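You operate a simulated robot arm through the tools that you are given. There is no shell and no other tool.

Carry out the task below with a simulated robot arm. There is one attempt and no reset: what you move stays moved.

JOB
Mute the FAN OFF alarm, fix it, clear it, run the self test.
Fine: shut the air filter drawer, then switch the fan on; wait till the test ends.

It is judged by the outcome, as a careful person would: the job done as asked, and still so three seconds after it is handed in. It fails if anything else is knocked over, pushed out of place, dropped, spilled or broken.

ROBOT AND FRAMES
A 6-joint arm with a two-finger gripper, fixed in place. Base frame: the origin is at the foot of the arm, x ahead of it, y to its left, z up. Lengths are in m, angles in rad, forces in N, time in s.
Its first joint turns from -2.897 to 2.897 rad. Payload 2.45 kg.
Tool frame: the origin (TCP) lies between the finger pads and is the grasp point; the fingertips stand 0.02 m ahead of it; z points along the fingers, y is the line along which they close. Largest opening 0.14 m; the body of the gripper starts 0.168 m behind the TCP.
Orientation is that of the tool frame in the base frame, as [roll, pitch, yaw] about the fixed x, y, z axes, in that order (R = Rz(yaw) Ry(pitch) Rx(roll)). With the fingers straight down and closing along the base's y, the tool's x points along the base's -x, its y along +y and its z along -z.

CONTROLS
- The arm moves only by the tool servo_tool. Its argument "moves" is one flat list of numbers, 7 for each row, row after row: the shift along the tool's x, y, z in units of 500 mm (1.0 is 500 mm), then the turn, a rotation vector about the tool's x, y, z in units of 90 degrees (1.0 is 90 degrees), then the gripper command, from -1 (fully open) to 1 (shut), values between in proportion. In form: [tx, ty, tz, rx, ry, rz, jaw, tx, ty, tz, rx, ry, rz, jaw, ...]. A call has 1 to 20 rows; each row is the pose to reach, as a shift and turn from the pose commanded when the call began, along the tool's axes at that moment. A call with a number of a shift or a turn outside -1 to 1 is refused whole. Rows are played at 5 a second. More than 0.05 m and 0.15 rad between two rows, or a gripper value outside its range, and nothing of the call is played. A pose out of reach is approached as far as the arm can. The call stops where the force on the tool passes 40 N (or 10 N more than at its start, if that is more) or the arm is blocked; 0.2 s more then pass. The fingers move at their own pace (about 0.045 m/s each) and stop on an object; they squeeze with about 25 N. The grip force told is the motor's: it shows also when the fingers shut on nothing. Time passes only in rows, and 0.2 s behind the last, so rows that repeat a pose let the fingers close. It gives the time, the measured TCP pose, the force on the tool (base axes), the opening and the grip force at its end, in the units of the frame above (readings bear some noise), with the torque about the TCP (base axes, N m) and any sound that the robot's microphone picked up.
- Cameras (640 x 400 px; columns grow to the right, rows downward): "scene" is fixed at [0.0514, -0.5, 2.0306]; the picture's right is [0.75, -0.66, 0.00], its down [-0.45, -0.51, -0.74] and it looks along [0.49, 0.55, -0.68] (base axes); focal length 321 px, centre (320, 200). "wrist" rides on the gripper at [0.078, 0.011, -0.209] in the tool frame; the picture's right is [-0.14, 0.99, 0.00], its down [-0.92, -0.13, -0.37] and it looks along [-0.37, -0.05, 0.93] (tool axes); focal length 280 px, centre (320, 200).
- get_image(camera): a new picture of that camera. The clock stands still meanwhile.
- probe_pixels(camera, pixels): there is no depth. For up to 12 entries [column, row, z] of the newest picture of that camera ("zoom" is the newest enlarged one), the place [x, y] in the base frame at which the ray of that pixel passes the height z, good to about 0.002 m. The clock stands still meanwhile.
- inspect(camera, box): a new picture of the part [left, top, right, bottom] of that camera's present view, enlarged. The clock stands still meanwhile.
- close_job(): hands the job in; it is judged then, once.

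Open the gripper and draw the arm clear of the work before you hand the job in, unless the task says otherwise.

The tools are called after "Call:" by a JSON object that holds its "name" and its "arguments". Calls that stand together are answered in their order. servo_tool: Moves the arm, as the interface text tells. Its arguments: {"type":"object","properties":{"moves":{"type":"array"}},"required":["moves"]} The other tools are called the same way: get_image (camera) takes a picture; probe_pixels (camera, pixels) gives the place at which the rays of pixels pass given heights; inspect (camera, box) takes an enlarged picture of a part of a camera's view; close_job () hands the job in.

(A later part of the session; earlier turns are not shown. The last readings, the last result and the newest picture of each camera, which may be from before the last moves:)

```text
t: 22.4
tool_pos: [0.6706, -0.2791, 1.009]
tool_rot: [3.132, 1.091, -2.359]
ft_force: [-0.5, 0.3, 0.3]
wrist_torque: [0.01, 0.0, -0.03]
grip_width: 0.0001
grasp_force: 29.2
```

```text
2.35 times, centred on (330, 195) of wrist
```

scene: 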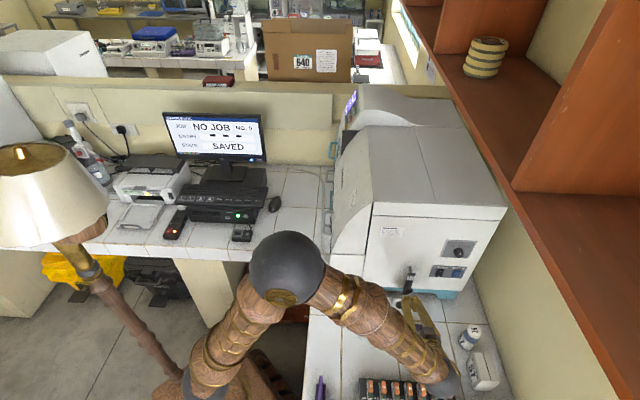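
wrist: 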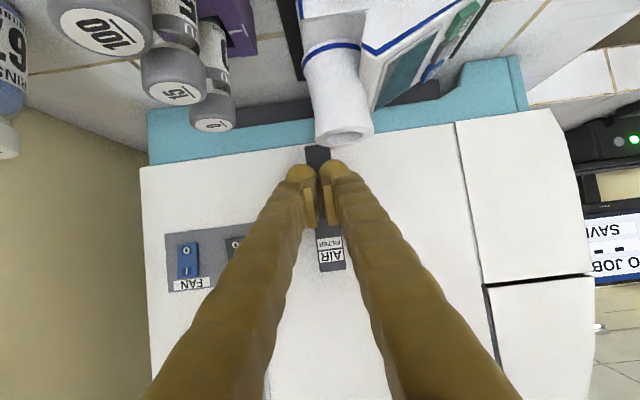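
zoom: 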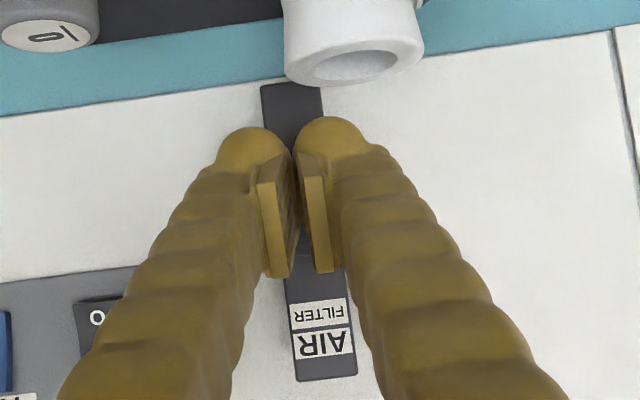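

Aligned, with a visible gap above the cup. I push horizontally along (0.707,0.707,0), 5 cm first, watching force.

Call:
{"name": "servo_tool", "arguments": {"moves": [-0.0138, 0, 0.0266, 0, 0, 0, 1, -0.0231, 0, 0.0444, 0, 0, 0, 1, -0.03, 0, 0.0577, 0, 0, 0, 1, -0.0369, 0, 0.071, 0, 0, 0, 1, -0.0415, 0, 0.0798, 0, 0, 0, 1, -0.0462, 0, 0.0887, 0, 0, 0, 1]}}

Call:
{"name": "inspect", "arguments": {"camera": "scene", "box": [370, 250, 470, 330]}}

Call:
{"name": "inspect", "arguments": {"camera": "wrist", "box": [270, 110, 390, 280]}}

```text
t: 23.8
tool_pos: [0.7038, -0.2408, 1.0074]
tool_rot: [3.128, 1.092, -2.36]
ft_force: [-0.4, -0.3, -0.6]
wrist_torque: [-0.01, -0.02, 0.01]
grip_width: 0.0
grasp_force: 29.2
```

```text
5.00 times, centred on (420, 290) of scene
```

zoom: 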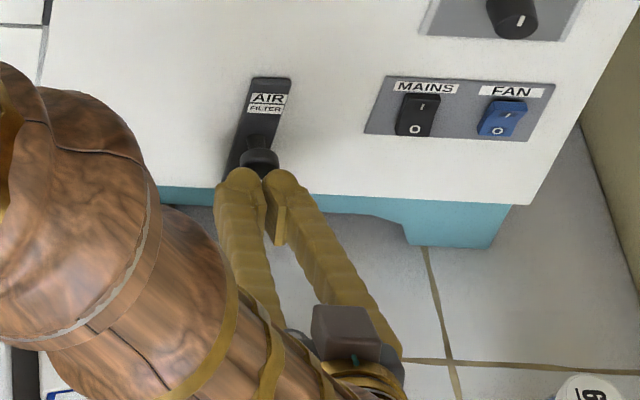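

```text
2.35 times, centred on (330, 195) of wrist
```

zoom: 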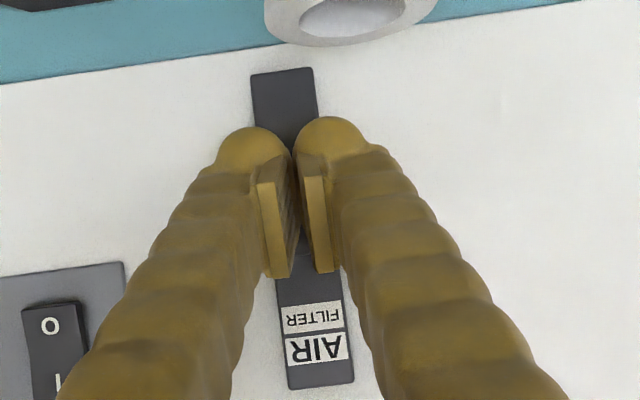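

The drawer has slid in and looks almost flush. I push on in small steps until it seats firmly.

Call:
{"name": "servo_tool", "arguments": {"moves": [-0.0037, 0, 0.0071, 0, 0, 0, 1, -0.0074, 0, 0.0142, 0, 0, 0, 1, -0.0111, 0, 0.0213, 0, 0, 0, 1, -0.0148, 0, 0.0284, 0, 0, 0, 1]}}

Call:
{"name": "inspect", "arguments": {"camera": "scene", "box": [370, 250, 470, 330]}}

```text
t: 24.4
tool_pos: [0.7075, -0.2392, 1.0066]
tool_rot: [3.13, 1.089, -2.361]
ft_force: [-13.4, -7.2, 3.2]
wrist_torque: [0.1, -0.07, 0.02]
grip_width: 0.0063
grasp_force: 29.0
stopped in row 3: the force on the tool passed its limit at 55 N (the readings are from after the stop); the commanded pose is now the measured one
```

```text
5.00 times, centred on (420, 290) of scene
```

zoom: 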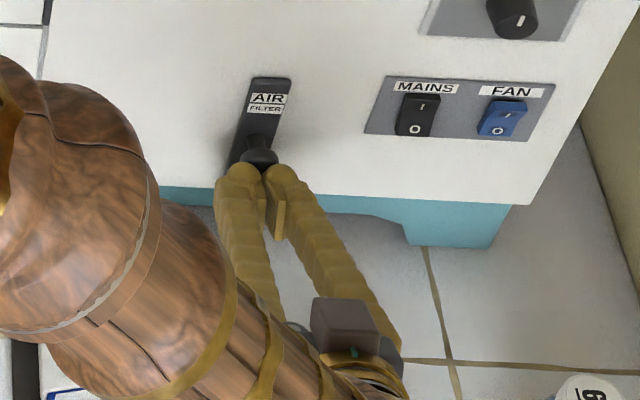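

It seated against a hard stop (55 N) and the plate is flush. The tips are splayed 6 mm on the knob, so I open the fingers to 5 cm before retreating so as not to pull the drawer back.

Call:
{"name": "servo_tool", "arguments": {"moves": [0, 0, 0, 0, 0, 0, 0.286, 0, 0, 0, 0, 0, 0, 0.286, 0, 0, 0, 0, 0, 0, 0.286, 0, 0, 0, 0, 0, 0, 0.286, 0.0185, 0, -0.0355, 0, 0, 0, 0.286, 0.037, 0, -0.071, 0, 0, 0, 0.286, 0.0554, 0, -0.1064, 0, 0, 0, 0.286, 0.0739, 0, -0.1419, 0, 0, 0, 0.286]}}

Call:
{"name": "get_image", "arguments": {"camera": "wrist"}}

Call:
{"name": "inspect", "arguments": {"camera": "scene", "box": [370, 250, 470, 330]}}

```text
t: 26.2
tool_pos: [0.6513, -0.2965, 1.0076]
tool_rot: [3.131, 1.089, -2.36]
ft_force: [-0.6, -0.4, -0.9]
wrist_torque: [0.03, 0.02, -0.02]
grip_width: 0.0501
grasp_force: 0.1
```

```text
taken
```

wrist: 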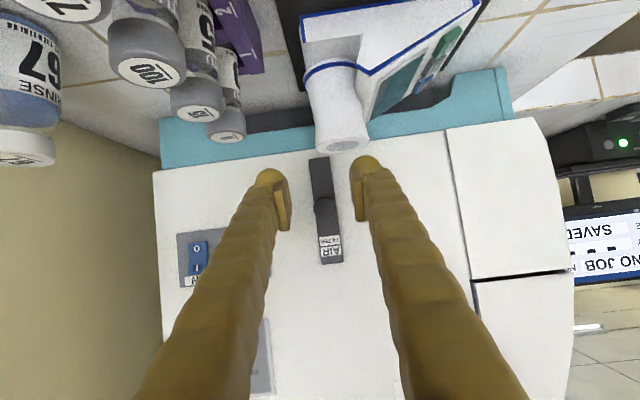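

```text
5.00 times, centred on (420, 290) of scene
```

zoom: 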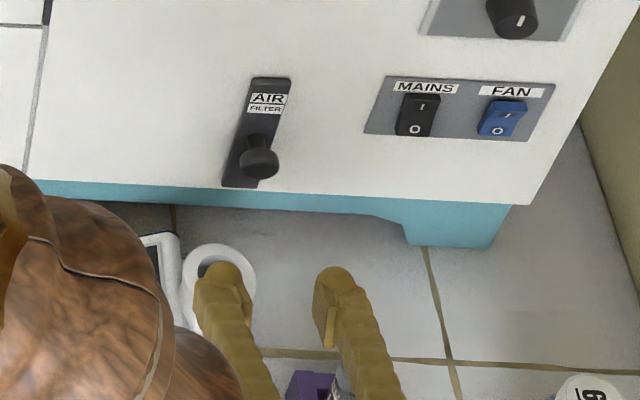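

The drawer is fully shut with the knob free. Next the FAN; its approach passes over the vials and the RINSE bottle near the wall, so I measure the bottle cap in both views and re-measure the fan rocker.

Call:
{"name": "inspect", "arguments": {"camera": "scene", "box": [420, 260, 520, 400]}}

Call:
{"name": "inspect", "arguments": {"camera": "wrist", "box": [0, 0, 320, 300]}}

```text
2.86 times, centred on (470, 330) of scene
```

zoom: 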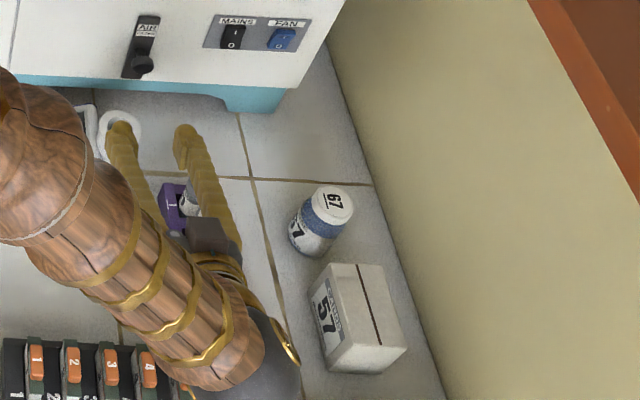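

```text
1.33 times, centred on (160, 150) of wrist
```

zoom: 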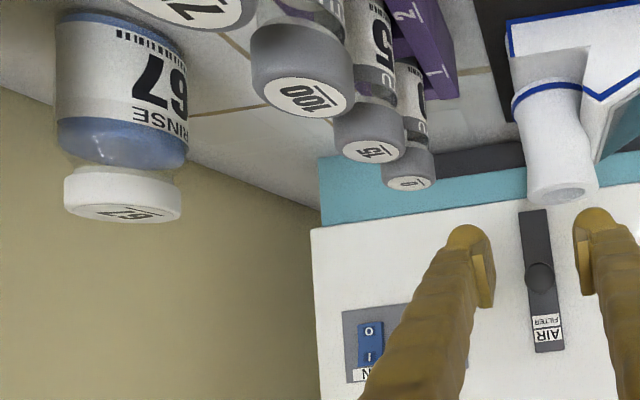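

I probe the cap and the FAN marks in both views.

Call:
{"name": "probe_pixels", "arguments": {"camera": "wrist", "pixels": [[11.5, 159, 1.0], [11.5, 159, 0.9], [196.75, 267.75, 1.1], [196.75, 267.75, 1.05], [196.75, 248.25, 1.05], [196.75, 248.25, 1.0], [226, 137.5, 1.0], [226, 137.5, 0.9]]}}

Call:
{"name": "probe_pixels", "arguments": {"camera": "scene", "pixels": [[474.5, 330, 1.0], [474.5, 330, 0.9], [457.6, 272.5, 1.1], [457.6, 272.5, 1.05], [455.5, 276.2, 1.05], [455.5, 276.2, 1.0], [428.6, 323.2, 1.0], [428.6, 323.2, 0.9]]}}

```text
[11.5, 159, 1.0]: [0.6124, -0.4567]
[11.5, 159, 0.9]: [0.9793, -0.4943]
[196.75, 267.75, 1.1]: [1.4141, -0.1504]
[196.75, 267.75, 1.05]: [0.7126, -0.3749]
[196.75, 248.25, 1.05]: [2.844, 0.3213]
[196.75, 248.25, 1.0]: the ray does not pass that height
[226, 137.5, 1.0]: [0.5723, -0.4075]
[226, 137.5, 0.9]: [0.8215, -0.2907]
```

```text
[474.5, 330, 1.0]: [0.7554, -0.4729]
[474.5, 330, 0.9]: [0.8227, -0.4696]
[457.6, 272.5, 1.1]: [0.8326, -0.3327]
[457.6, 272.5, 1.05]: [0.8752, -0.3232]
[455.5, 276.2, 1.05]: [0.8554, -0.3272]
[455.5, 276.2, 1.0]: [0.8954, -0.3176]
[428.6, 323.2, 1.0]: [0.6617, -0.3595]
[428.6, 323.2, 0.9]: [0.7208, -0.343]
```

Bottle cap top is at (0.786,-0.472,0.955) and vials top out at z≈0.953; FAN "I" is confirmed at (0.865,-0.326,1.061). I rise 8 cm, shift sideways with fingers shut, and hover 3 cm before the FAN's upper half.

Call:
{"name": "servo_tool", "arguments": {"moves": [-0.0709, 0, -0.037, 0, 0, 0, 0.286, -0.1418, 0, -0.0741, 0, 0, 0, 1, -0.1418, -0.0855, -0.0741, 0, 0, 0, 1, -0.1418, -0.171, -0.0741, 0, 0, 0, 1, -0.1418, -0.2565, -0.0741, 0, 0, 0, 1, -0.1418, -0.342, -0.0741, 0, 0, 0, 1, -0.1457, -0.342, -0.0204, 0, 0, 0, 1, -0.1497, -0.342, 0.0333, 0, 0, 0, 1, -0.1536, -0.342, 0.087, 0, 0, 0, 1, -0.1536, -0.342, 0.087, 0, 0, 0, 1]}}

Call:
{"name": "get_image", "arguments": {"camera": "wrist"}}

Call:
{"name": "inspect", "arguments": {"camera": "scene", "box": [400, 230, 520, 350]}}

```text
t: 28.4
tool_pos: [0.8261, -0.365, 1.0511]
tool_rot: [3.129, 1.089, -2.361]
ft_force: [0.3, -1.0, 0.2]
wrist_torque: [-0.03, -0.01, 0.02]
grip_width: 0.0001
grasp_force: 25.2
```

```text
taken
```

wrist: 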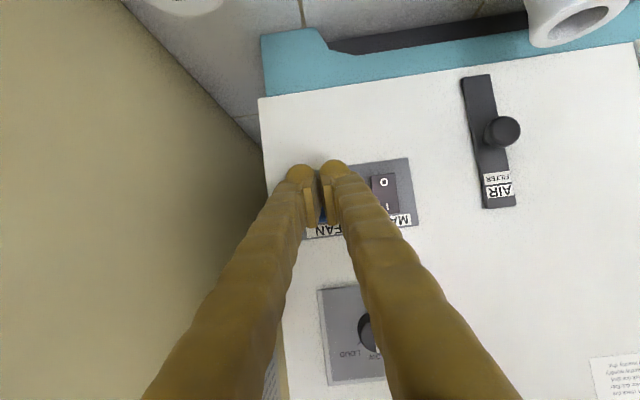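

```text
3.33 times, centred on (460, 290) of scene
```

zoom: 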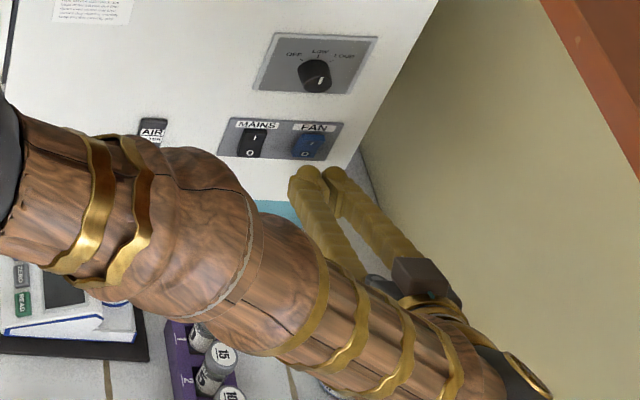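

Aligned: the blue rocker shows between the fingers at (322,210). I push along the face normal in small steps, 4 mm higher, to press the "I" half.

Call:
{"name": "servo_tool", "arguments": {"moves": [-0.021, 0, 0.0229, 0, 0, 0, 1, -0.0302, 0, 0.0406, 0, 0, 0, 1, -0.0349, 0, 0.0495, 0, 0, 0, 1, -0.0376, 0, 0.0548, 0, 0, 0, 1, -0.0404, 0, 0.0601, 0, 0, 0, 1]}}

Call:
{"name": "get_image", "arguments": {"camera": "wrist"}}

Call:
{"name": "inspect", "arguments": {"camera": "scene", "box": [430, 250, 490, 300]}}

```text
t: 29.4
tool_pos: [0.8465, -0.342, 1.0566]
tool_rot: [3.129, 1.087, -2.364]
ft_force: [-9.9, -6.1, 4.0]
wrist_torque: [0.06, -0.12, 0.03]
grip_width: 0.0062
grasp_force: 29.3
stopped in row 4: the force on the tool passed its limit at 47 N (the readings are from after the stop); the commanded pose is now the measured one
```

```text
taken
```

wrist: 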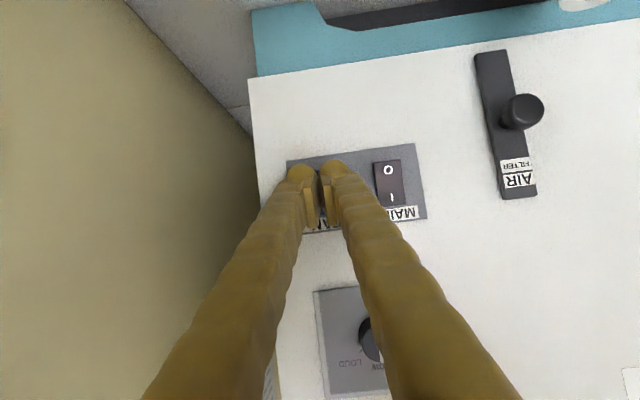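

```text
8.00 times, centred on (460, 275) of scene
```

zoom: 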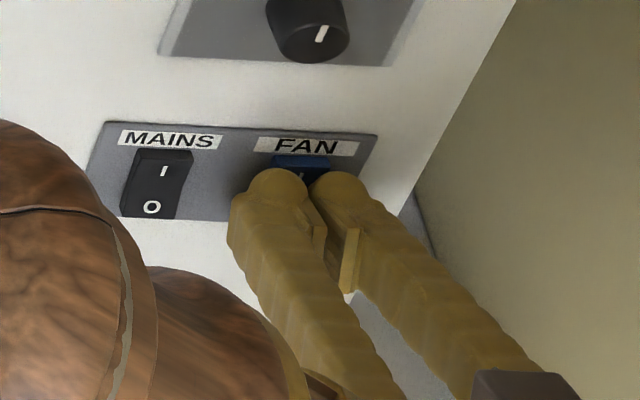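

It met 47 N without a click, apparently too near the pivot (rocker spans z≈1.029–1.072). I back off 12 mm, go up 7 mm and press again gently.

Call:
{"name": "servo_tool", "arguments": {"moves": [0.0111, 0, -0.0213, 0, 0, 0, 1, -0.0013, 0, -0.0278, 0, 0, 0, 1, -0.0087, 0, -0.0136, 0, 0, 0, 1, -0.0124, 0, -0.0065, 0, 0, 0, 1, -0.0142, 0, -0.003, 0, 0, 0, 1, -0.0161, 0, 0.0006, 0, 0, 0, 1, -0.0179, 0, 0.0041, 0, 0, 0, 1]}}

Call:
{"name": "get_image", "arguments": {"camera": "wrist"}}

Call:
{"name": "inspect", "arguments": {"camera": "scene", "box": [430, 250, 490, 300]}}

```text
t: 30.8
tool_pos: [0.8464, -0.3422, 1.0615]
tool_rot: [3.13, 1.085, -2.364]
ft_force: [-12.4, -7.0, 3.3]
wrist_torque: [0.03, -0.23, 0.1]
grip_width: 0.0061
grasp_force: 29.6
stopped in row 6: the force on the tool passed its limit at 47 N (the readings are from after the stop); the commanded pose is now the measured one
```

```text
taken
```

wrist: 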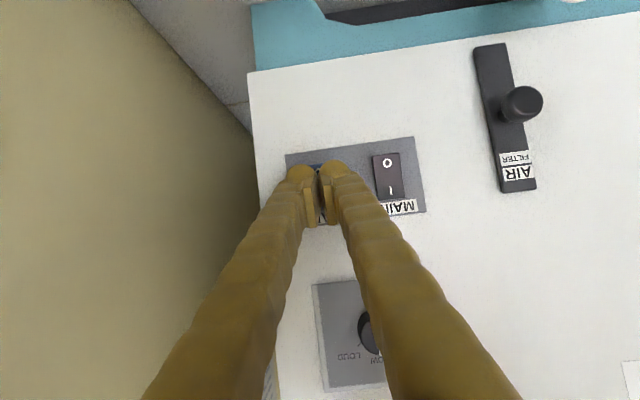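

```text
8.00 times, centred on (460, 275) of scene
```

zoom: 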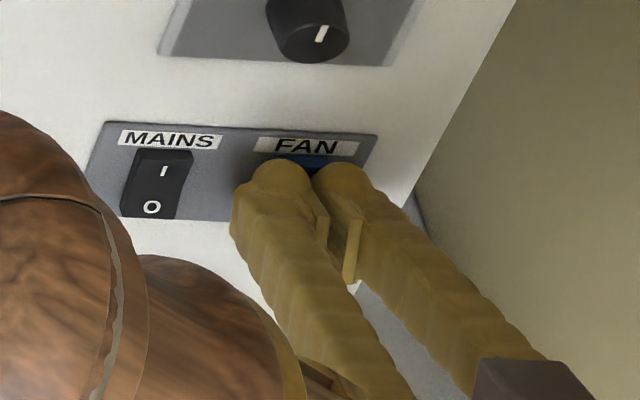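

Again stopped at the same depth without a click. I back off 6 cm and look at the rocker's state.

Call:
{"name": "servo_tool", "arguments": {"moves": [0.0185, 0, -0.0354, 0, 0, 0, 1, 0.037, 0, -0.0709, 0, 0, 0, 1, 0.0555, 0, -0.1063, 0, 0, 0, 1]}}

Call:
{"name": "inspect", "arguments": {"camera": "scene", "box": [430, 240, 490, 290]}}

Call:
{"name": "inspect", "arguments": {"camera": "wrist", "box": [260, 130, 430, 240]}}

```text
t: 31.6
tool_pos: [0.8052, -0.3808, 1.0625]
tool_rot: [3.129, 1.085, -2.365]
ft_force: [-0.6, -0.1, -0.9]
wrist_torque: [0.0, -0.01, 0.01]
grip_width: 0.0
grasp_force: 29.4
```

```text
8.00 times, centred on (460, 265) of scene
```

zoom: 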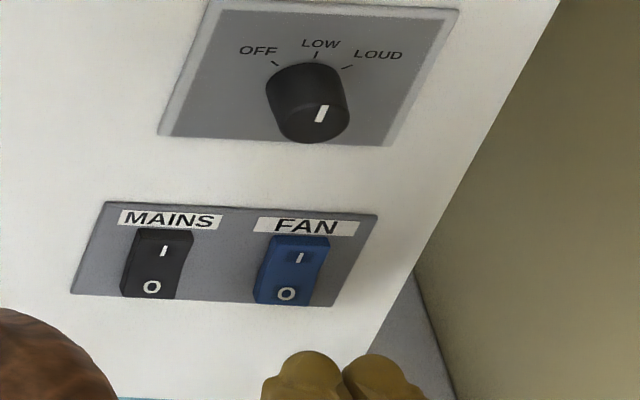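

```text
3.64 times, centred on (345, 185) of wrist
```

zoom: 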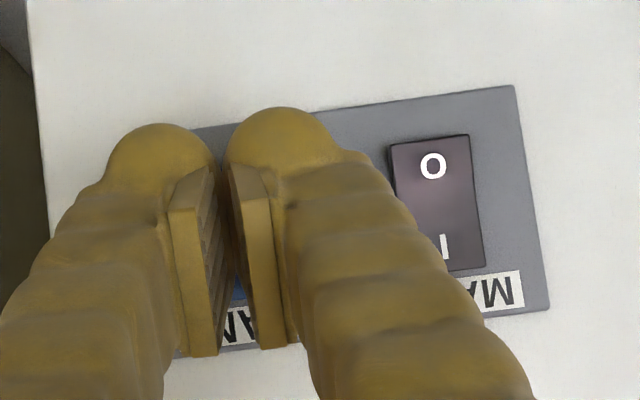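

FAN now tilts the same way as MAINS ("I" pressed in), so it is on; the display will confirm. I withdraw from the end face, back and up.

Call:
{"name": "servo_tool", "arguments": {"moves": [-0.0008, 0.0598, -0.0528, 0, 0, 0, 1, -0.0015, 0.1195, -0.1055, 0, 0, 0, 1, -0.0023, 0.1793, -0.1583, 0, 0, 0, 1, -0.003, 0.239, -0.211, 0, 0, 0, 1, -0.0547, 0.2376, -0.2742, 0, 0, 0, 1, -0.1064, 0.2361, -0.3374, 0, 0, 0, 1, -0.158, 0.2347, -0.4006, 0, 0, 0, 1, -0.2097, 0.2332, -0.4638, 0, 0, 0, 1, -0.2614, 0.2318, -0.527, 0, 0, 0, 1]}}

Call:
{"name": "get_image", "arguments": {"camera": "scene"}}

Call:
{"name": "inspect", "arguments": {"camera": "wrist", "box": [150, 30, 450, 220]}}

```text
t: 33.6
tool_pos: [0.6026, -0.4258, 1.2987]
tool_rot: [3.127, 1.085, -2.365]
ft_force: [0.4, -0.2, 0.1]
wrist_torque: [-0.03, 0.01, 0.02]
grip_width: 0.0
grasp_force: 29.4
```

```text
taken
```

scene: 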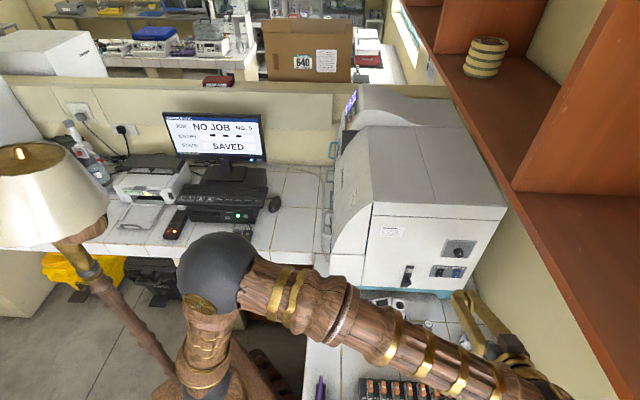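

```text
2.11 times, centred on (300, 125) of wrist
```

zoom: 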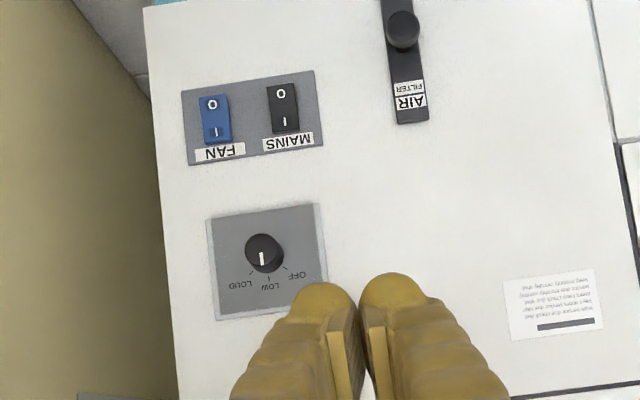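

FAN and MAINS both show "I" pressed; the drawer is flush and the lamp unchanged. I climb to (0.60,-0.20,1.58), well above the machine, checking before going on.

Call:
{"name": "servo_tool", "arguments": {"moves": [-0.0714, 0.0362, 0.002, 0.0159, 0, 0.0083, 1, -0.1429, 0.0724, 0.004, 0.0317, 0, 0.0165, 1, -0.2143, 0.1085, 0.006, 0.0476, 0, 0.0248, 1, -0.2858, 0.1447, 0.008, 0.0635, 0, 0.033, 1, -0.3572, 0.1809, 0.01, 0.0793, 0, 0.0413, 1, -0.4287, 0.2171, 0.012, 0.0952, 0, 0.0495, 1, -0.5001, 0.2532, 0.014, 0.1111, 0, 0.0578, 1, -0.5716, 0.2894, 0.016, 0.1269, 0, 0.066, 1, -0.643, 0.3256, 0.018, 0.1428, 0, 0.0743, 1, -0.643, 0.3256, 0.018, 0.1428, 0, 0.0743, 1]}}

Call:
{"name": "get_image", "arguments": {"camera": "scene"}}

```text
t: 35.8
tool_pos: [0.6141, -0.214, 1.5662]
tool_rot: [3.077, 1.077, -2.668]
ft_force: [-0.3, -0.7, 0.0]
wrist_torque: [0.01, -0.01, 0.0]
grip_width: 0.0
grasp_force: 29.2
```

```text
taken
```

scene: 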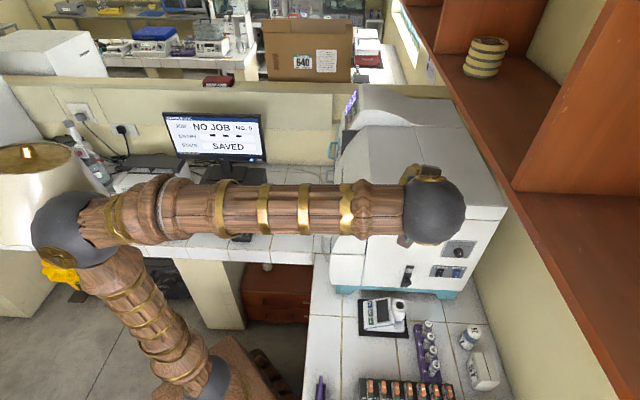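

The pose is slightly off target and the elbow (75,235) is leaning on the lampshade again (finial shifted to (28,152)). I reverse slowly, moving the wrist outward and lower so the elbow comes forward and the lamp can settle.

Call:
{"name": "servo_tool", "arguments": {"moves": [0.0405, -0.0401, 0.0002, -0.0296, 0, -0.0154, 1, 0.081, -0.0802, 0.0004, -0.0591, 0, -0.0308, 1, 0.1215, -0.1203, 0.0006, -0.0887, 0, -0.0461, 1, 0.162, -0.1604, 0.0008, -0.1183, 0, -0.0615, 1, 0.2025, -0.2005, 0.001, -0.1479, 0, -0.0769, 1, 0.243, -0.2406, 0.0012, -0.1774, 0, -0.0923, 1, 0.2835, -0.2807, 0.0014, -0.207, 0, -0.1077, 1, 0.324, -0.3208, 0.0016, -0.2366, 0, -0.123, 1, 0.3645, -0.3609, 0.0018, -0.2661, 0, -0.1384, 1, 0.405, -0.401, 0.002, -0.2957, 0, -0.1538, 1]}}

Call:
{"name": "get_image", "arguments": {"camera": "scene"}}

Call:
{"name": "inspect", "arguments": {"camera": "scene", "box": [0, 100, 200, 380]}}

```text
t: 37.9
tool_pos: [0.5394, -0.3449, 1.5115]
tool_rot: [-2.813, 1.038, -1.856]
ft_force: [1.6, -47.8, 0.8]
wrist_torque: [3.98, 0.16, 4.92]
grip_width: 0.0
grasp_force: 29.6
stopped in row 10: the arm was blocked; the commanded pose is now the measured one
```

```text
taken
```

scene: 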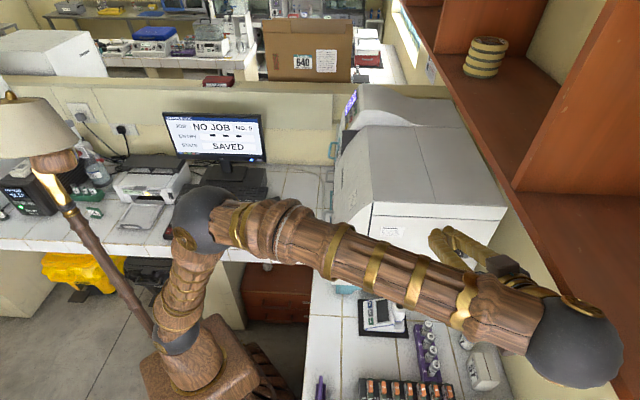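

```text
1.43 times, centred on (100, 240) of scene
```

zoom: 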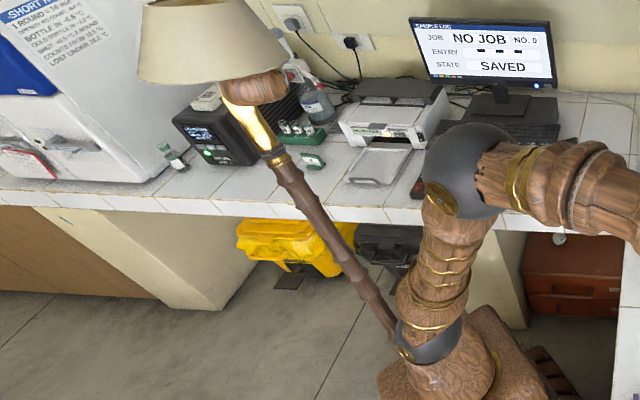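

Now things look different: the "lamp" shifted in the picture (shade at (35,125)) and the arm is blocked with -48 N in y on the gripper. Before moving I look closely at all contacts.

Call:
{"name": "get_image", "arguments": {"camera": "wrist"}}

Call:
{"name": "inspect", "arguments": {"camera": "scene", "box": [400, 200, 640, 400]}}

Call:
{"name": "inspect", "arguments": {"camera": "scene", "box": [0, 80, 300, 400]}}

```text
taken
```

wrist: 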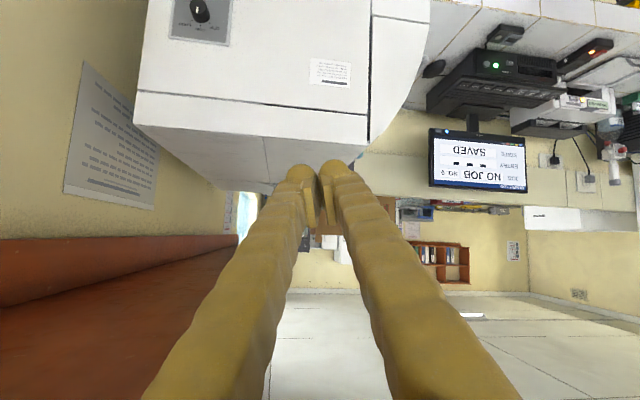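

```text
2.00 times, centred on (520, 300) of scene
```

zoom: 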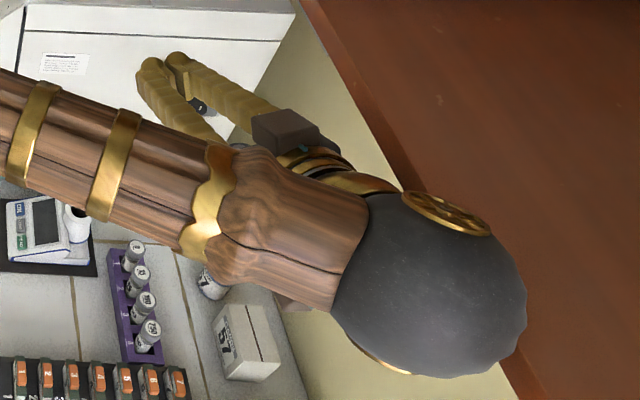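

```text
1.25 times, centred on (150, 240) of scene
```

zoom: 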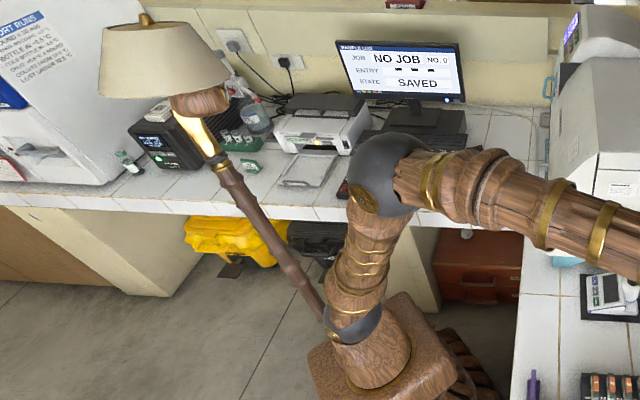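

The gripper body seems wedged close to my own forearm and the wrist near the shelf edge; the lamp looks tilted away. I hold one row to see whether anything is still moving.

Call:
{"name": "servo_tool", "arguments": {"moves": [0, 0, 0, 0, 0, 0, 1]}}

Call:
{"name": "inspect", "arguments": {"camera": "scene", "box": [0, 80, 300, 400]}}

```text
t: 38.2
tool_pos: [0.489, -0.4486, 1.5141]
tool_rot: [-2.66, 1.107, -1.844]
ft_force: [-0.8, -0.6, 0.7]
wrist_torque: [-0.05, 0.09, 0.03]
grip_width: 0.0
grasp_force: 30.1
stopped in row 1: the arm was blocked; the commanded pose is now the measured one
```

```text
1.25 times, centred on (150, 240) of scene
```

zoom: 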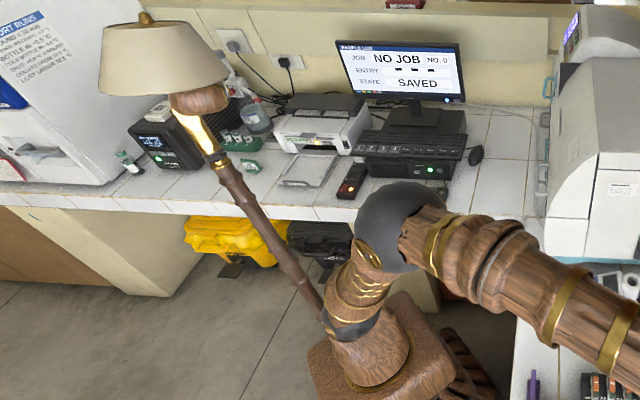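

The arm was still swinging to its settled pose (TCP now (0.489,-0.449,1.514)); the lamp itself is static. I hold again and check the whole scene.

Call:
{"name": "servo_tool", "arguments": {"moves": [0, 0, 0, 0, 0, 0, 1, 0, 0, 0, 0, 0, 0, 1]}}

Call:
{"name": "get_image", "arguments": {"camera": "scene"}}

Call:
{"name": "get_image", "arguments": {"camera": "wrist"}}

```text
t: 39.0
tool_pos: [0.4632, -0.5991, 1.4747]
tool_rot: [-2.689, 1.278, -1.975]
ft_force: [2.9, 10.6, 10.4]
wrist_torque: [-1.67, 1.54, -1.0]
grip_width: 0.0
grasp_force: 29.3
stopped in row 2: the arm was blocked; the commanded pose is now the measured one
```

```text
taken
```

scene: 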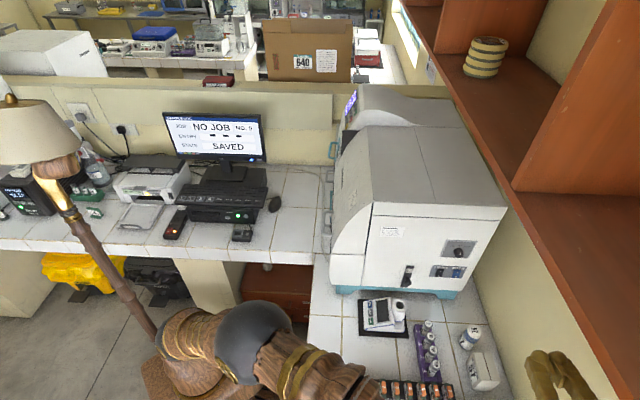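

```text
taken
```

wrist: 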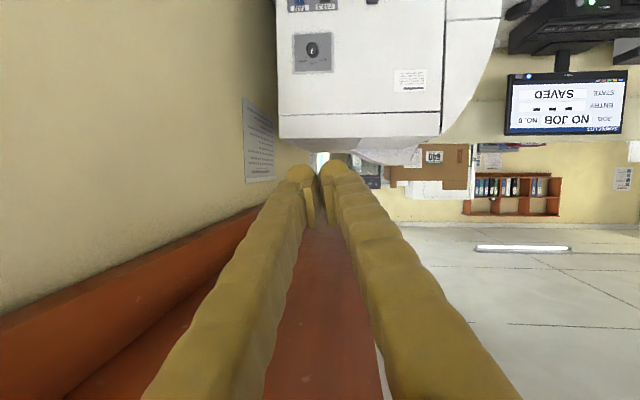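

The arm keeps drifting although told to hold; nothing else in the scene has moved. I hold again and read whether it settles.

Call:
{"name": "servo_tool", "arguments": {"moves": [0, 0, 0, 0, 0, 0, 1]}}

Call:
{"name": "get_image", "arguments": {"camera": "scene"}}

```text
t: 39.6
tool_pos: [0.5708, -0.7369, 1.2833]
tool_rot: [-2.912, 1.34, -2.005]
ft_force: [17.5, 4.3, 5.3]
wrist_torque: [-1.01, 1.4, 2.21]
grip_width: 0.0002
grasp_force: 28.8
stopped in row 1: the arm was blocked; the commanded pose is now the measured one
```

```text
taken
```

scene: 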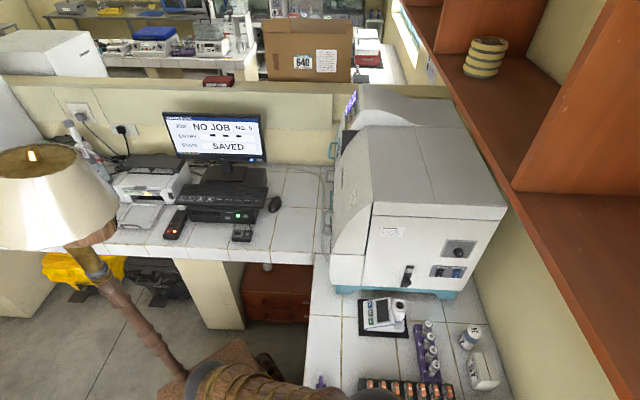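

The arm is swinging toward another joint configuration by itself; the machine and bench items are untouched so far. I hold one more row to let it settle.

Call:
{"name": "servo_tool", "arguments": {"moves": [0, 0, 0, 0, 0, 0, 1]}}

Call:
{"name": "get_image", "arguments": {"camera": "scene"}}

Call:
{"name": "get_image", "arguments": {"camera": "wrist"}}

```text
t: 40.0
tool_pos: [0.5741, -0.7233, 1.2942]
tool_rot: [-2.887, 1.33, -1.975]
ft_force: [0.0, -0.1, -0.3]
wrist_torque: [-0.02, 0.03, -0.02]
grip_width: 0.0
grasp_force: 29.7
```

```text
taken
```

scene: 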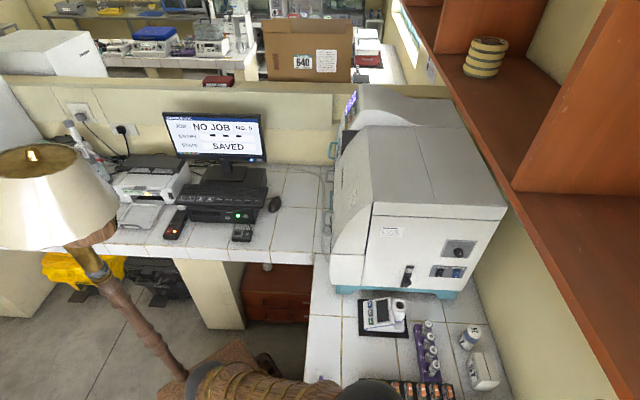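

```text
taken
```

wrist: 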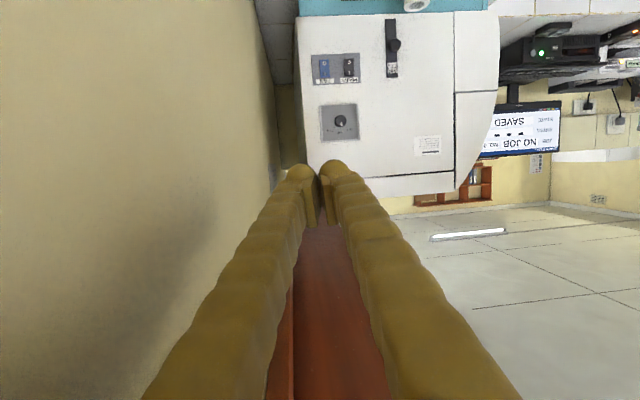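

It has settled at (0.574,-0.723,1.294) with no force, and nothing on the bench moved. I zoom on the lamp and the robot's foot to understand how they relate.

Call:
{"name": "inspect", "arguments": {"camera": "scene", "box": [0, 120, 420, 400]}}

Call:
{"name": "inspect", "arguments": {"camera": "scene", "box": [150, 330, 450, 480]}}

```text
1.43 times, centred on (210, 260) of scene
```

zoom: 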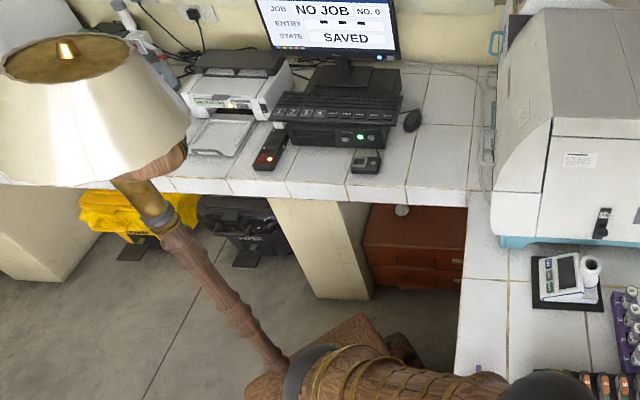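

```text
refused: 480 is not a number from 0 to 400
```

The lamp's pole ends right at the robot's shoulder: it is part of the robot and upright. Geometry also shows the shelf board at z≈1.60–1.66 reaching out to about 0.72 m along (0.707,-0.707), which is what my wrist hit. I first slide out from under it at constant height.

Call:
{"name": "servo_tool", "arguments": {"moves": [-0.0094, 0.0681, 0.0218, 0, 0, 0, 1, -0.0188, 0.1361, 0.0436, 0, 0, 0, 1, -0.0282, 0.2042, 0.0655, 0, 0, 0, 1, -0.0376, 0.2723, 0.0873, 0, 0, 0, 1, -0.047, 0.3403, 0.1091, 0, 0, 0, 1]}}

Call:
{"name": "get_image", "arguments": {"camera": "scene"}}

```text
t: 41.2
tool_pos: [0.4738, -0.5762, 1.2946]
tool_rot: [-2.887, 1.329, -1.978]
ft_force: [0.1, 0.1, 0.4]
wrist_torque: [0.04, -0.04, 0.0]
grip_width: 0.0001
grasp_force: 29.3
```

```text
taken
```

scene: 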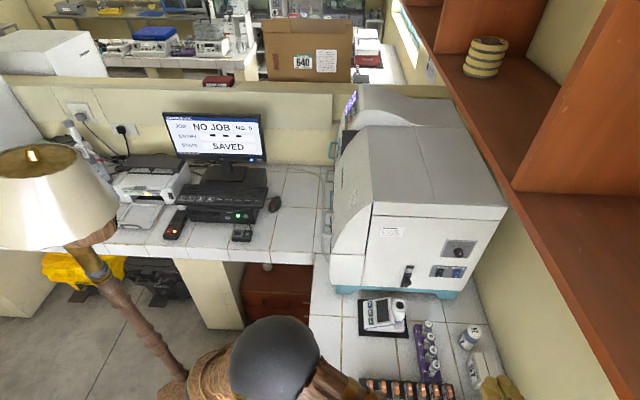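

Tracking is good here. I finish sliding out and start tipping the tool downward, which is the arm's natural transit posture, checking halfway.

Call:
{"name": "servo_tool", "arguments": {"moves": [-0.0094, 0.0681, 0.0219, 0, 0, 0, 1, -0.0188, 0.1362, 0.0437, 0, 0, 0, 1, -0.0282, 0.2043, 0.0656, 0, 0, 0, 1, -0.0376, 0.2724, 0.0874, 0, 0, 0, 1, -0.0596, 0.2713, 0.0898, -0.0011, 0.071, 0.0042, 1, -0.0815, 0.2703, 0.0921, -0.0021, 0.142, 0.0084, 1, -0.1035, 0.2692, 0.0945, -0.0032, 0.213, 0.0126, 1, -0.1254, 0.2681, 0.0969, -0.0042, 0.284, 0.0168, 1, -0.1474, 0.2671, 0.0992, -0.0053, 0.355, 0.021, 1, -0.1693, 0.266, 0.1016, -0.0064, 0.426, 0.0253, 1]}}

Call:
{"name": "get_image", "arguments": {"camera": "scene"}}

```text
t: 43.4
tool_pos: [0.4081, -0.4382, 1.3571]
tool_rot: [-3.114, 0.667, -2.22]
ft_force: [-1.1, -0.4, -0.1]
wrist_torque: [0.02, 0.02, -0.01]
grip_width: 0.0
grasp_force: 29.6
```

```text
taken
```

scene: 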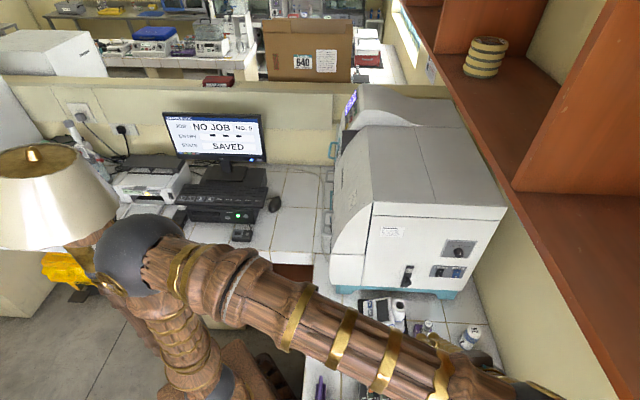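

The arm follows accurately now. I finish tipping the tool straight down while moving inward to (0.56,-0.22,1.45), keeping clear of the shelf and with the elbow forward.

Call:
{"name": "servo_tool", "arguments": {"moves": [-0.0532, 0.0026, 0.0182, 0.0105, 0.0417, 0.0345, 1, -0.1065, 0.0053, 0.0363, 0.021, 0.0835, 0.069, 1, -0.1597, 0.0079, 0.0545, 0.0315, 0.1252, 0.1035, 1, -0.213, 0.0106, 0.0726, 0.042, 0.167, 0.138, 1, -0.2662, 0.0132, 0.0908, 0.0525, 0.2087, 0.1726, 1, -0.3194, 0.0158, 0.109, 0.063, 0.2504, 0.2071, 1, -0.3727, 0.0185, 0.1271, 0.0735, 0.2922, 0.2416, 1, -0.4259, 0.0211, 0.1453, 0.084, 0.3339, 0.2761, 1, -0.4792, 0.0238, 0.1634, 0.0945, 0.3757, 0.3106, 1, -0.5324, 0.0264, 0.1816, 0.105, 0.4174, 0.3451, 1, -0.5324, 0.0264, 0.1816, 0.105, 0.4174, 0.3451, 1]}}

Call:
{"name": "get_image", "arguments": {"camera": "scene"}}

```text
t: 45.8
tool_pos: [0.557, -0.2173, 1.4514]
tool_rot: [3.141, 0.002, -2.795]
ft_force: [0.2, 0.4, -0.4]
wrist_torque: [-0.02, 0.0, 0.0]
grip_width: 0.0002
grasp_force: 29.7
```

```text
taken
```

scene: 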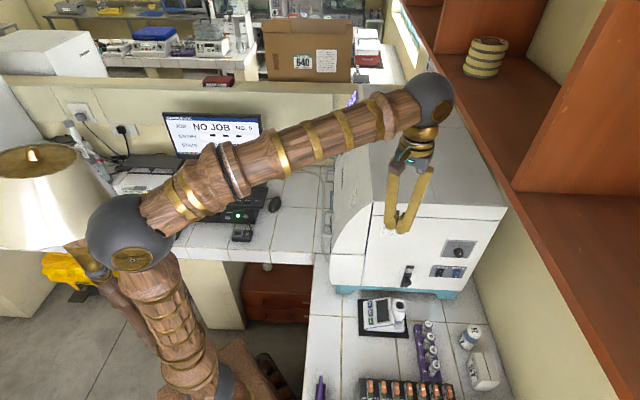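

The tool is straight down and precise at (0.557,-0.217,1.451). I swing to the left above the machine's front at z≈1.50.

Call:
{"name": "servo_tool", "arguments": {"moves": [-0.0382, 0.0518, -0.0123, 0, 0, 0.0276, 1, -0.0764, 0.1037, -0.0245, 0, 0, 0.0553, 1, -0.1146, 0.1555, -0.0368, 0, 0, 0.0829, 1, -0.1528, 0.2073, -0.049, 0, 0, 0.1105, 1, -0.191, 0.2591, -0.0613, 0, 0, 0.1381, 1, -0.2292, 0.311, -0.0735, 0, 0, 0.1658, 1, -0.2674, 0.3628, -0.0858, 0, 0, 0.1934, 1, -0.3056, 0.4146, -0.098, 0, 0, 0.221, 1, -0.3056, 0.4146, -0.098, 0, 0, 0.221, 1]}}

Call:
{"name": "get_image", "arguments": {"camera": "scene"}}

```text
t: 47.8
tool_pos: [0.6332, 0.0266, 1.5]
tool_rot: [-3.141, 0.002, -3.141]
ft_force: [-0.1, 0.1, -0.3]
wrist_torque: [0.0, 0.04, 0.03]
grip_width: 0.0
grasp_force: 29.3
```

```text
taken
```

scene: 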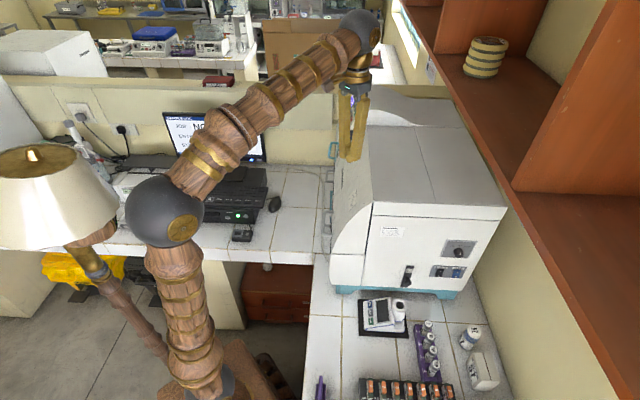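

All good. I continue to (0.60,0.35,1.52), turning the tool to face the control panel side.

Call:
{"name": "servo_tool", "arguments": {"moves": [0.0073, 0.0719, -0.0044, 0, 0, 0.0556, 1, 0.0147, 0.1438, -0.0089, 0, 0, 0.1111, 1, 0.022, 0.2157, -0.0133, 0, 0, 0.1667, 1, 0.0293, 0.2876, -0.0178, 0, 0, 0.2222, 1, 0.0367, 0.3594, -0.0222, 0, 0, 0.2778, 1, 0.044, 0.4313, -0.0267, 0, 0, 0.3333, 1, 0.0513, 0.5032, -0.0311, 0, 0, 0.3889, 1, 0.0587, 0.5751, -0.0356, 0, 0, 0.4444, 1, 0.066, 0.647, -0.04, 0, 0, 0.5, 1, 0.066, 0.647, -0.04, 0, 0, 0.5, 1]}}

Call:
{"name": "get_image", "arguments": {"camera": "scene"}}

Call:
{"name": "get_image", "arguments": {"camera": "wrist"}}

```text
t: 50.0
tool_pos: [0.5998, 0.3503, 1.5185]
tool_rot: [3.139, 0.001, 2.357]
ft_force: [-0.7, -0.3, 0.2]
wrist_torque: [0.03, 0.01, -0.01]
grip_width: 0.0
grasp_force: 29.5
```

```text
taken
```

scene: 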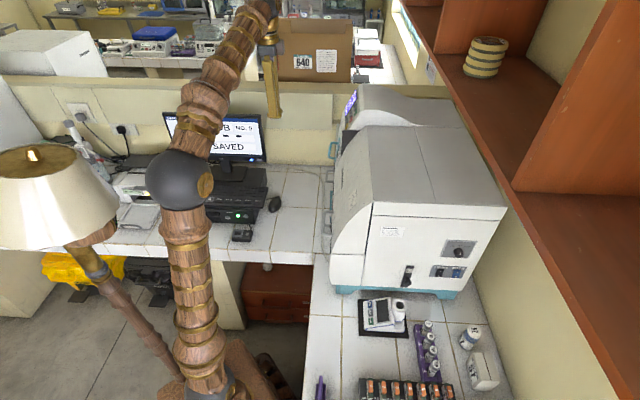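

```text
taken
```

wrist: 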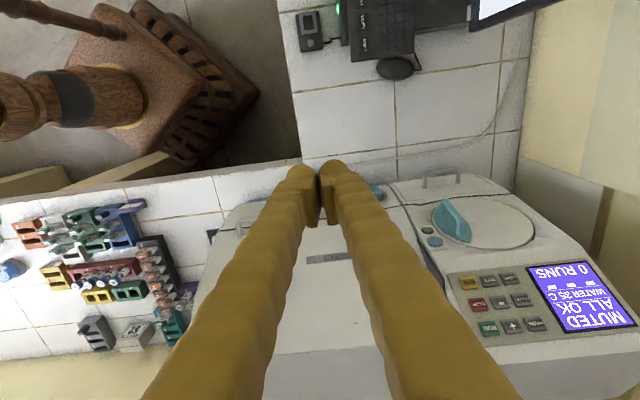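

The display shows "MUTED / ALL OK / WATER 35 C": the fan fault is fixed. Now I move to a standoff 15 cm off the CLEAR key, tilting the tool onto the panel normal.

Call:
{"name": "servo_tool", "arguments": {"moves": [-0.0262, 0.0556, 0.014, 0, -0.0691, 0, 1, -0.0523, 0.1112, 0.028, 0, -0.1382, 0, 1, -0.0785, 0.1667, 0.042, 0, -0.2073, 0, 1, -0.1046, 0.2223, 0.056, 0, -0.2764, 0, 1, -0.1308, 0.2779, 0.07, 0, -0.3455, 0, 1, -0.157, 0.3335, 0.084, 0, -0.4146, 0, 1, -0.1831, 0.3891, 0.098, 0, -0.4837, 0, 1, -0.2093, 0.4446, 0.112, 0, -0.5528, 0, 1, -0.2354, 0.5002, 0.126, 0, -0.6219, 0, 1, -0.2616, 0.5558, 0.14, 0, -0.691, 0, 1, -0.2616, 0.5558, 0.14, 0, -0.691, 0, 1]}}

Call:
{"name": "get_image", "arguments": {"camera": "wrist"}}

Call:
{"name": "get_image", "arguments": {"camera": "scene"}}

```text
t: 52.4
tool_pos: [0.8866, 0.4551, 1.45]
tool_rot: [3.139, 1.087, 2.355]
ft_force: [-0.1, -0.7, 0.6]
wrist_torque: [0.01, -0.01, 0.02]
grip_width: 0.0002
grasp_force: 29.1
```

```text
taken
```

wrist: 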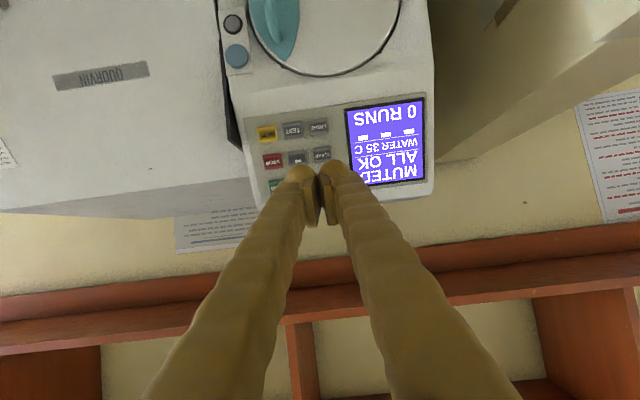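

```text
taken
```

scene: 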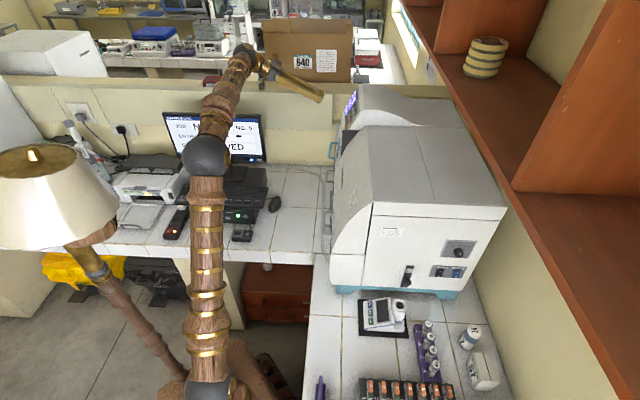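

Tool axis projects to (320,154) and CLEAR sits at (322,155): aligned. I advance and press gently in small final steps.

Call:
{"name": "inspect", "arguments": {"camera": "wrist", "box": [240, 100, 400, 200]}}

Call:
{"name": "servo_tool", "arguments": {"moves": [0, 0, 0.08, 0, 0, 0, 1, 0, 0, 0.16, 0, 0, 0, 1, 0, 0, 0.21, 0, 0, 0, 1, 0, 0, 0.24, 0, 0, 0, 1, 0, 0, 0.25, 0, 0, 0, 1]}}

Call:
{"name": "get_image", "arguments": {"camera": "wrist"}}

```text
4.00 times, centred on (320, 150) of wrist
```

zoom: 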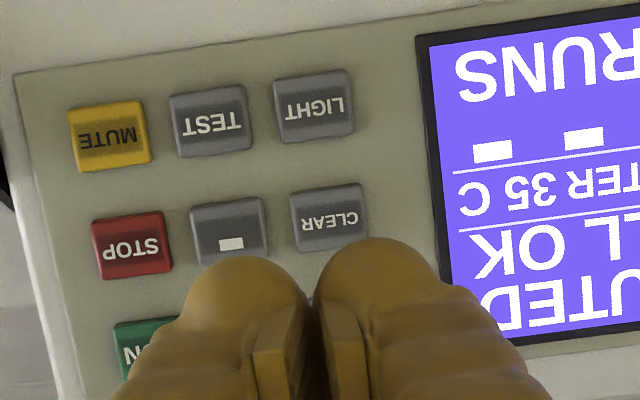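

```text
t: 53.6
tool_pos: [0.9657, 0.3773, 1.3912]
tool_rot: [-3.141, 1.086, 2.355]
ft_force: [0.4, -0.4, 1.2]
wrist_torque: [0.0, -0.01, 0.0]
grip_width: 0.0
grasp_force: 29.6
```

```text
taken
```

wrist: 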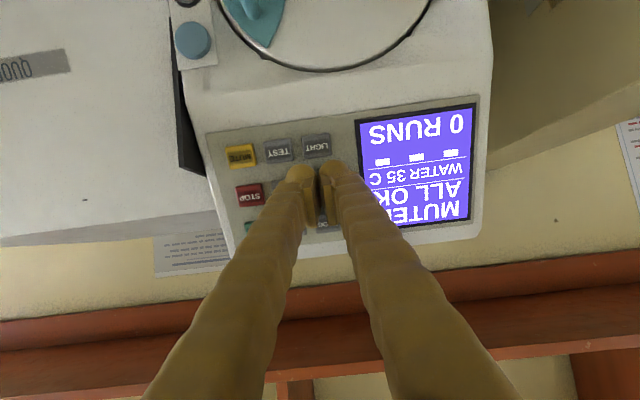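

Not touching yet (0 force, jaws shut). I continue in 2–3 mm steps.

Call:
{"name": "servo_tool", "arguments": {"moves": [0, 0, 0.006, 0, 0, 0, 1, 0, 0, 0.011, 0, 0, 0, 1, 0, 0, 0.015, 0, 0, 0, 1, 0, 0, 0.019, 0, 0, 0, 1]}}

Call:
{"name": "get_image", "arguments": {"camera": "wrist"}}

```text
t: 54.6
tool_pos: [0.9714, 0.3707, 1.3871]
tool_rot: [3.139, 1.085, 2.353]
ft_force: [-0.4, 1.9, 1.3]
wrist_torque: [-0.01, 0.0, 0.02]
grip_width: 0.006
grasp_force: 29.4
heard: click
```

```text
taken
```

wrist: 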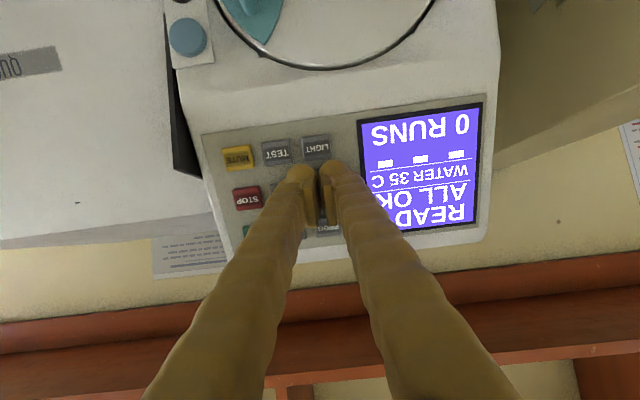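

A click, and the screen reads "READY / ALL OK". I back off 5 cm, then shift one key down and one key over to TEST.

Call:
{"name": "servo_tool", "arguments": {"moves": [0, 0, -0.05, 0, 0, 0, 1, 0, 0, -0.1, 0, 0, 0, 1, 0.0363, -0.0325, -0.1, 0, 0, 0, 1, 0.0726, -0.065, -0.1, 0, 0, 0, 1, 0.0726, -0.065, -0.1, 0, 0, 0, 1]}}

Call:
{"name": "get_image", "arguments": {"camera": "wrist"}}

Call:
{"name": "inspect", "arguments": {"camera": "wrist", "box": [220, 100, 500, 260]}}

```text
t: 55.8
tool_pos: [0.9049, 0.389, 1.3772]
tool_rot: [3.139, 1.086, 2.354]
ft_force: [-0.7, -0.5, -0.5]
wrist_torque: [0.0, 0.03, 0.03]
grip_width: 0.0
grasp_force: 29.6
```

```text
taken
```

wrist: 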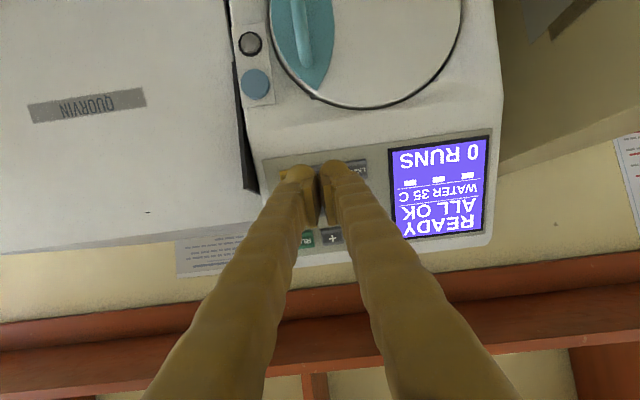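

```text
2.29 times, centred on (360, 180) of wrist
```

zoom: 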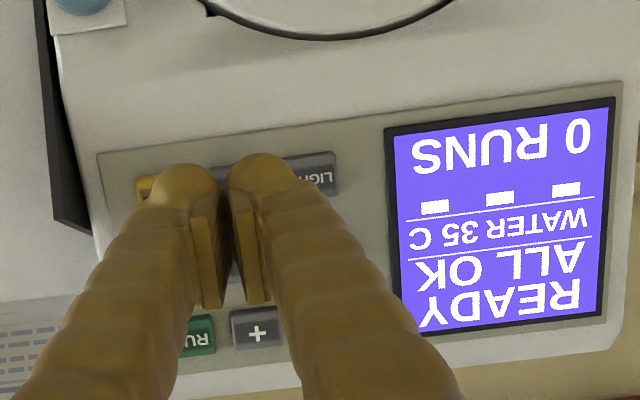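

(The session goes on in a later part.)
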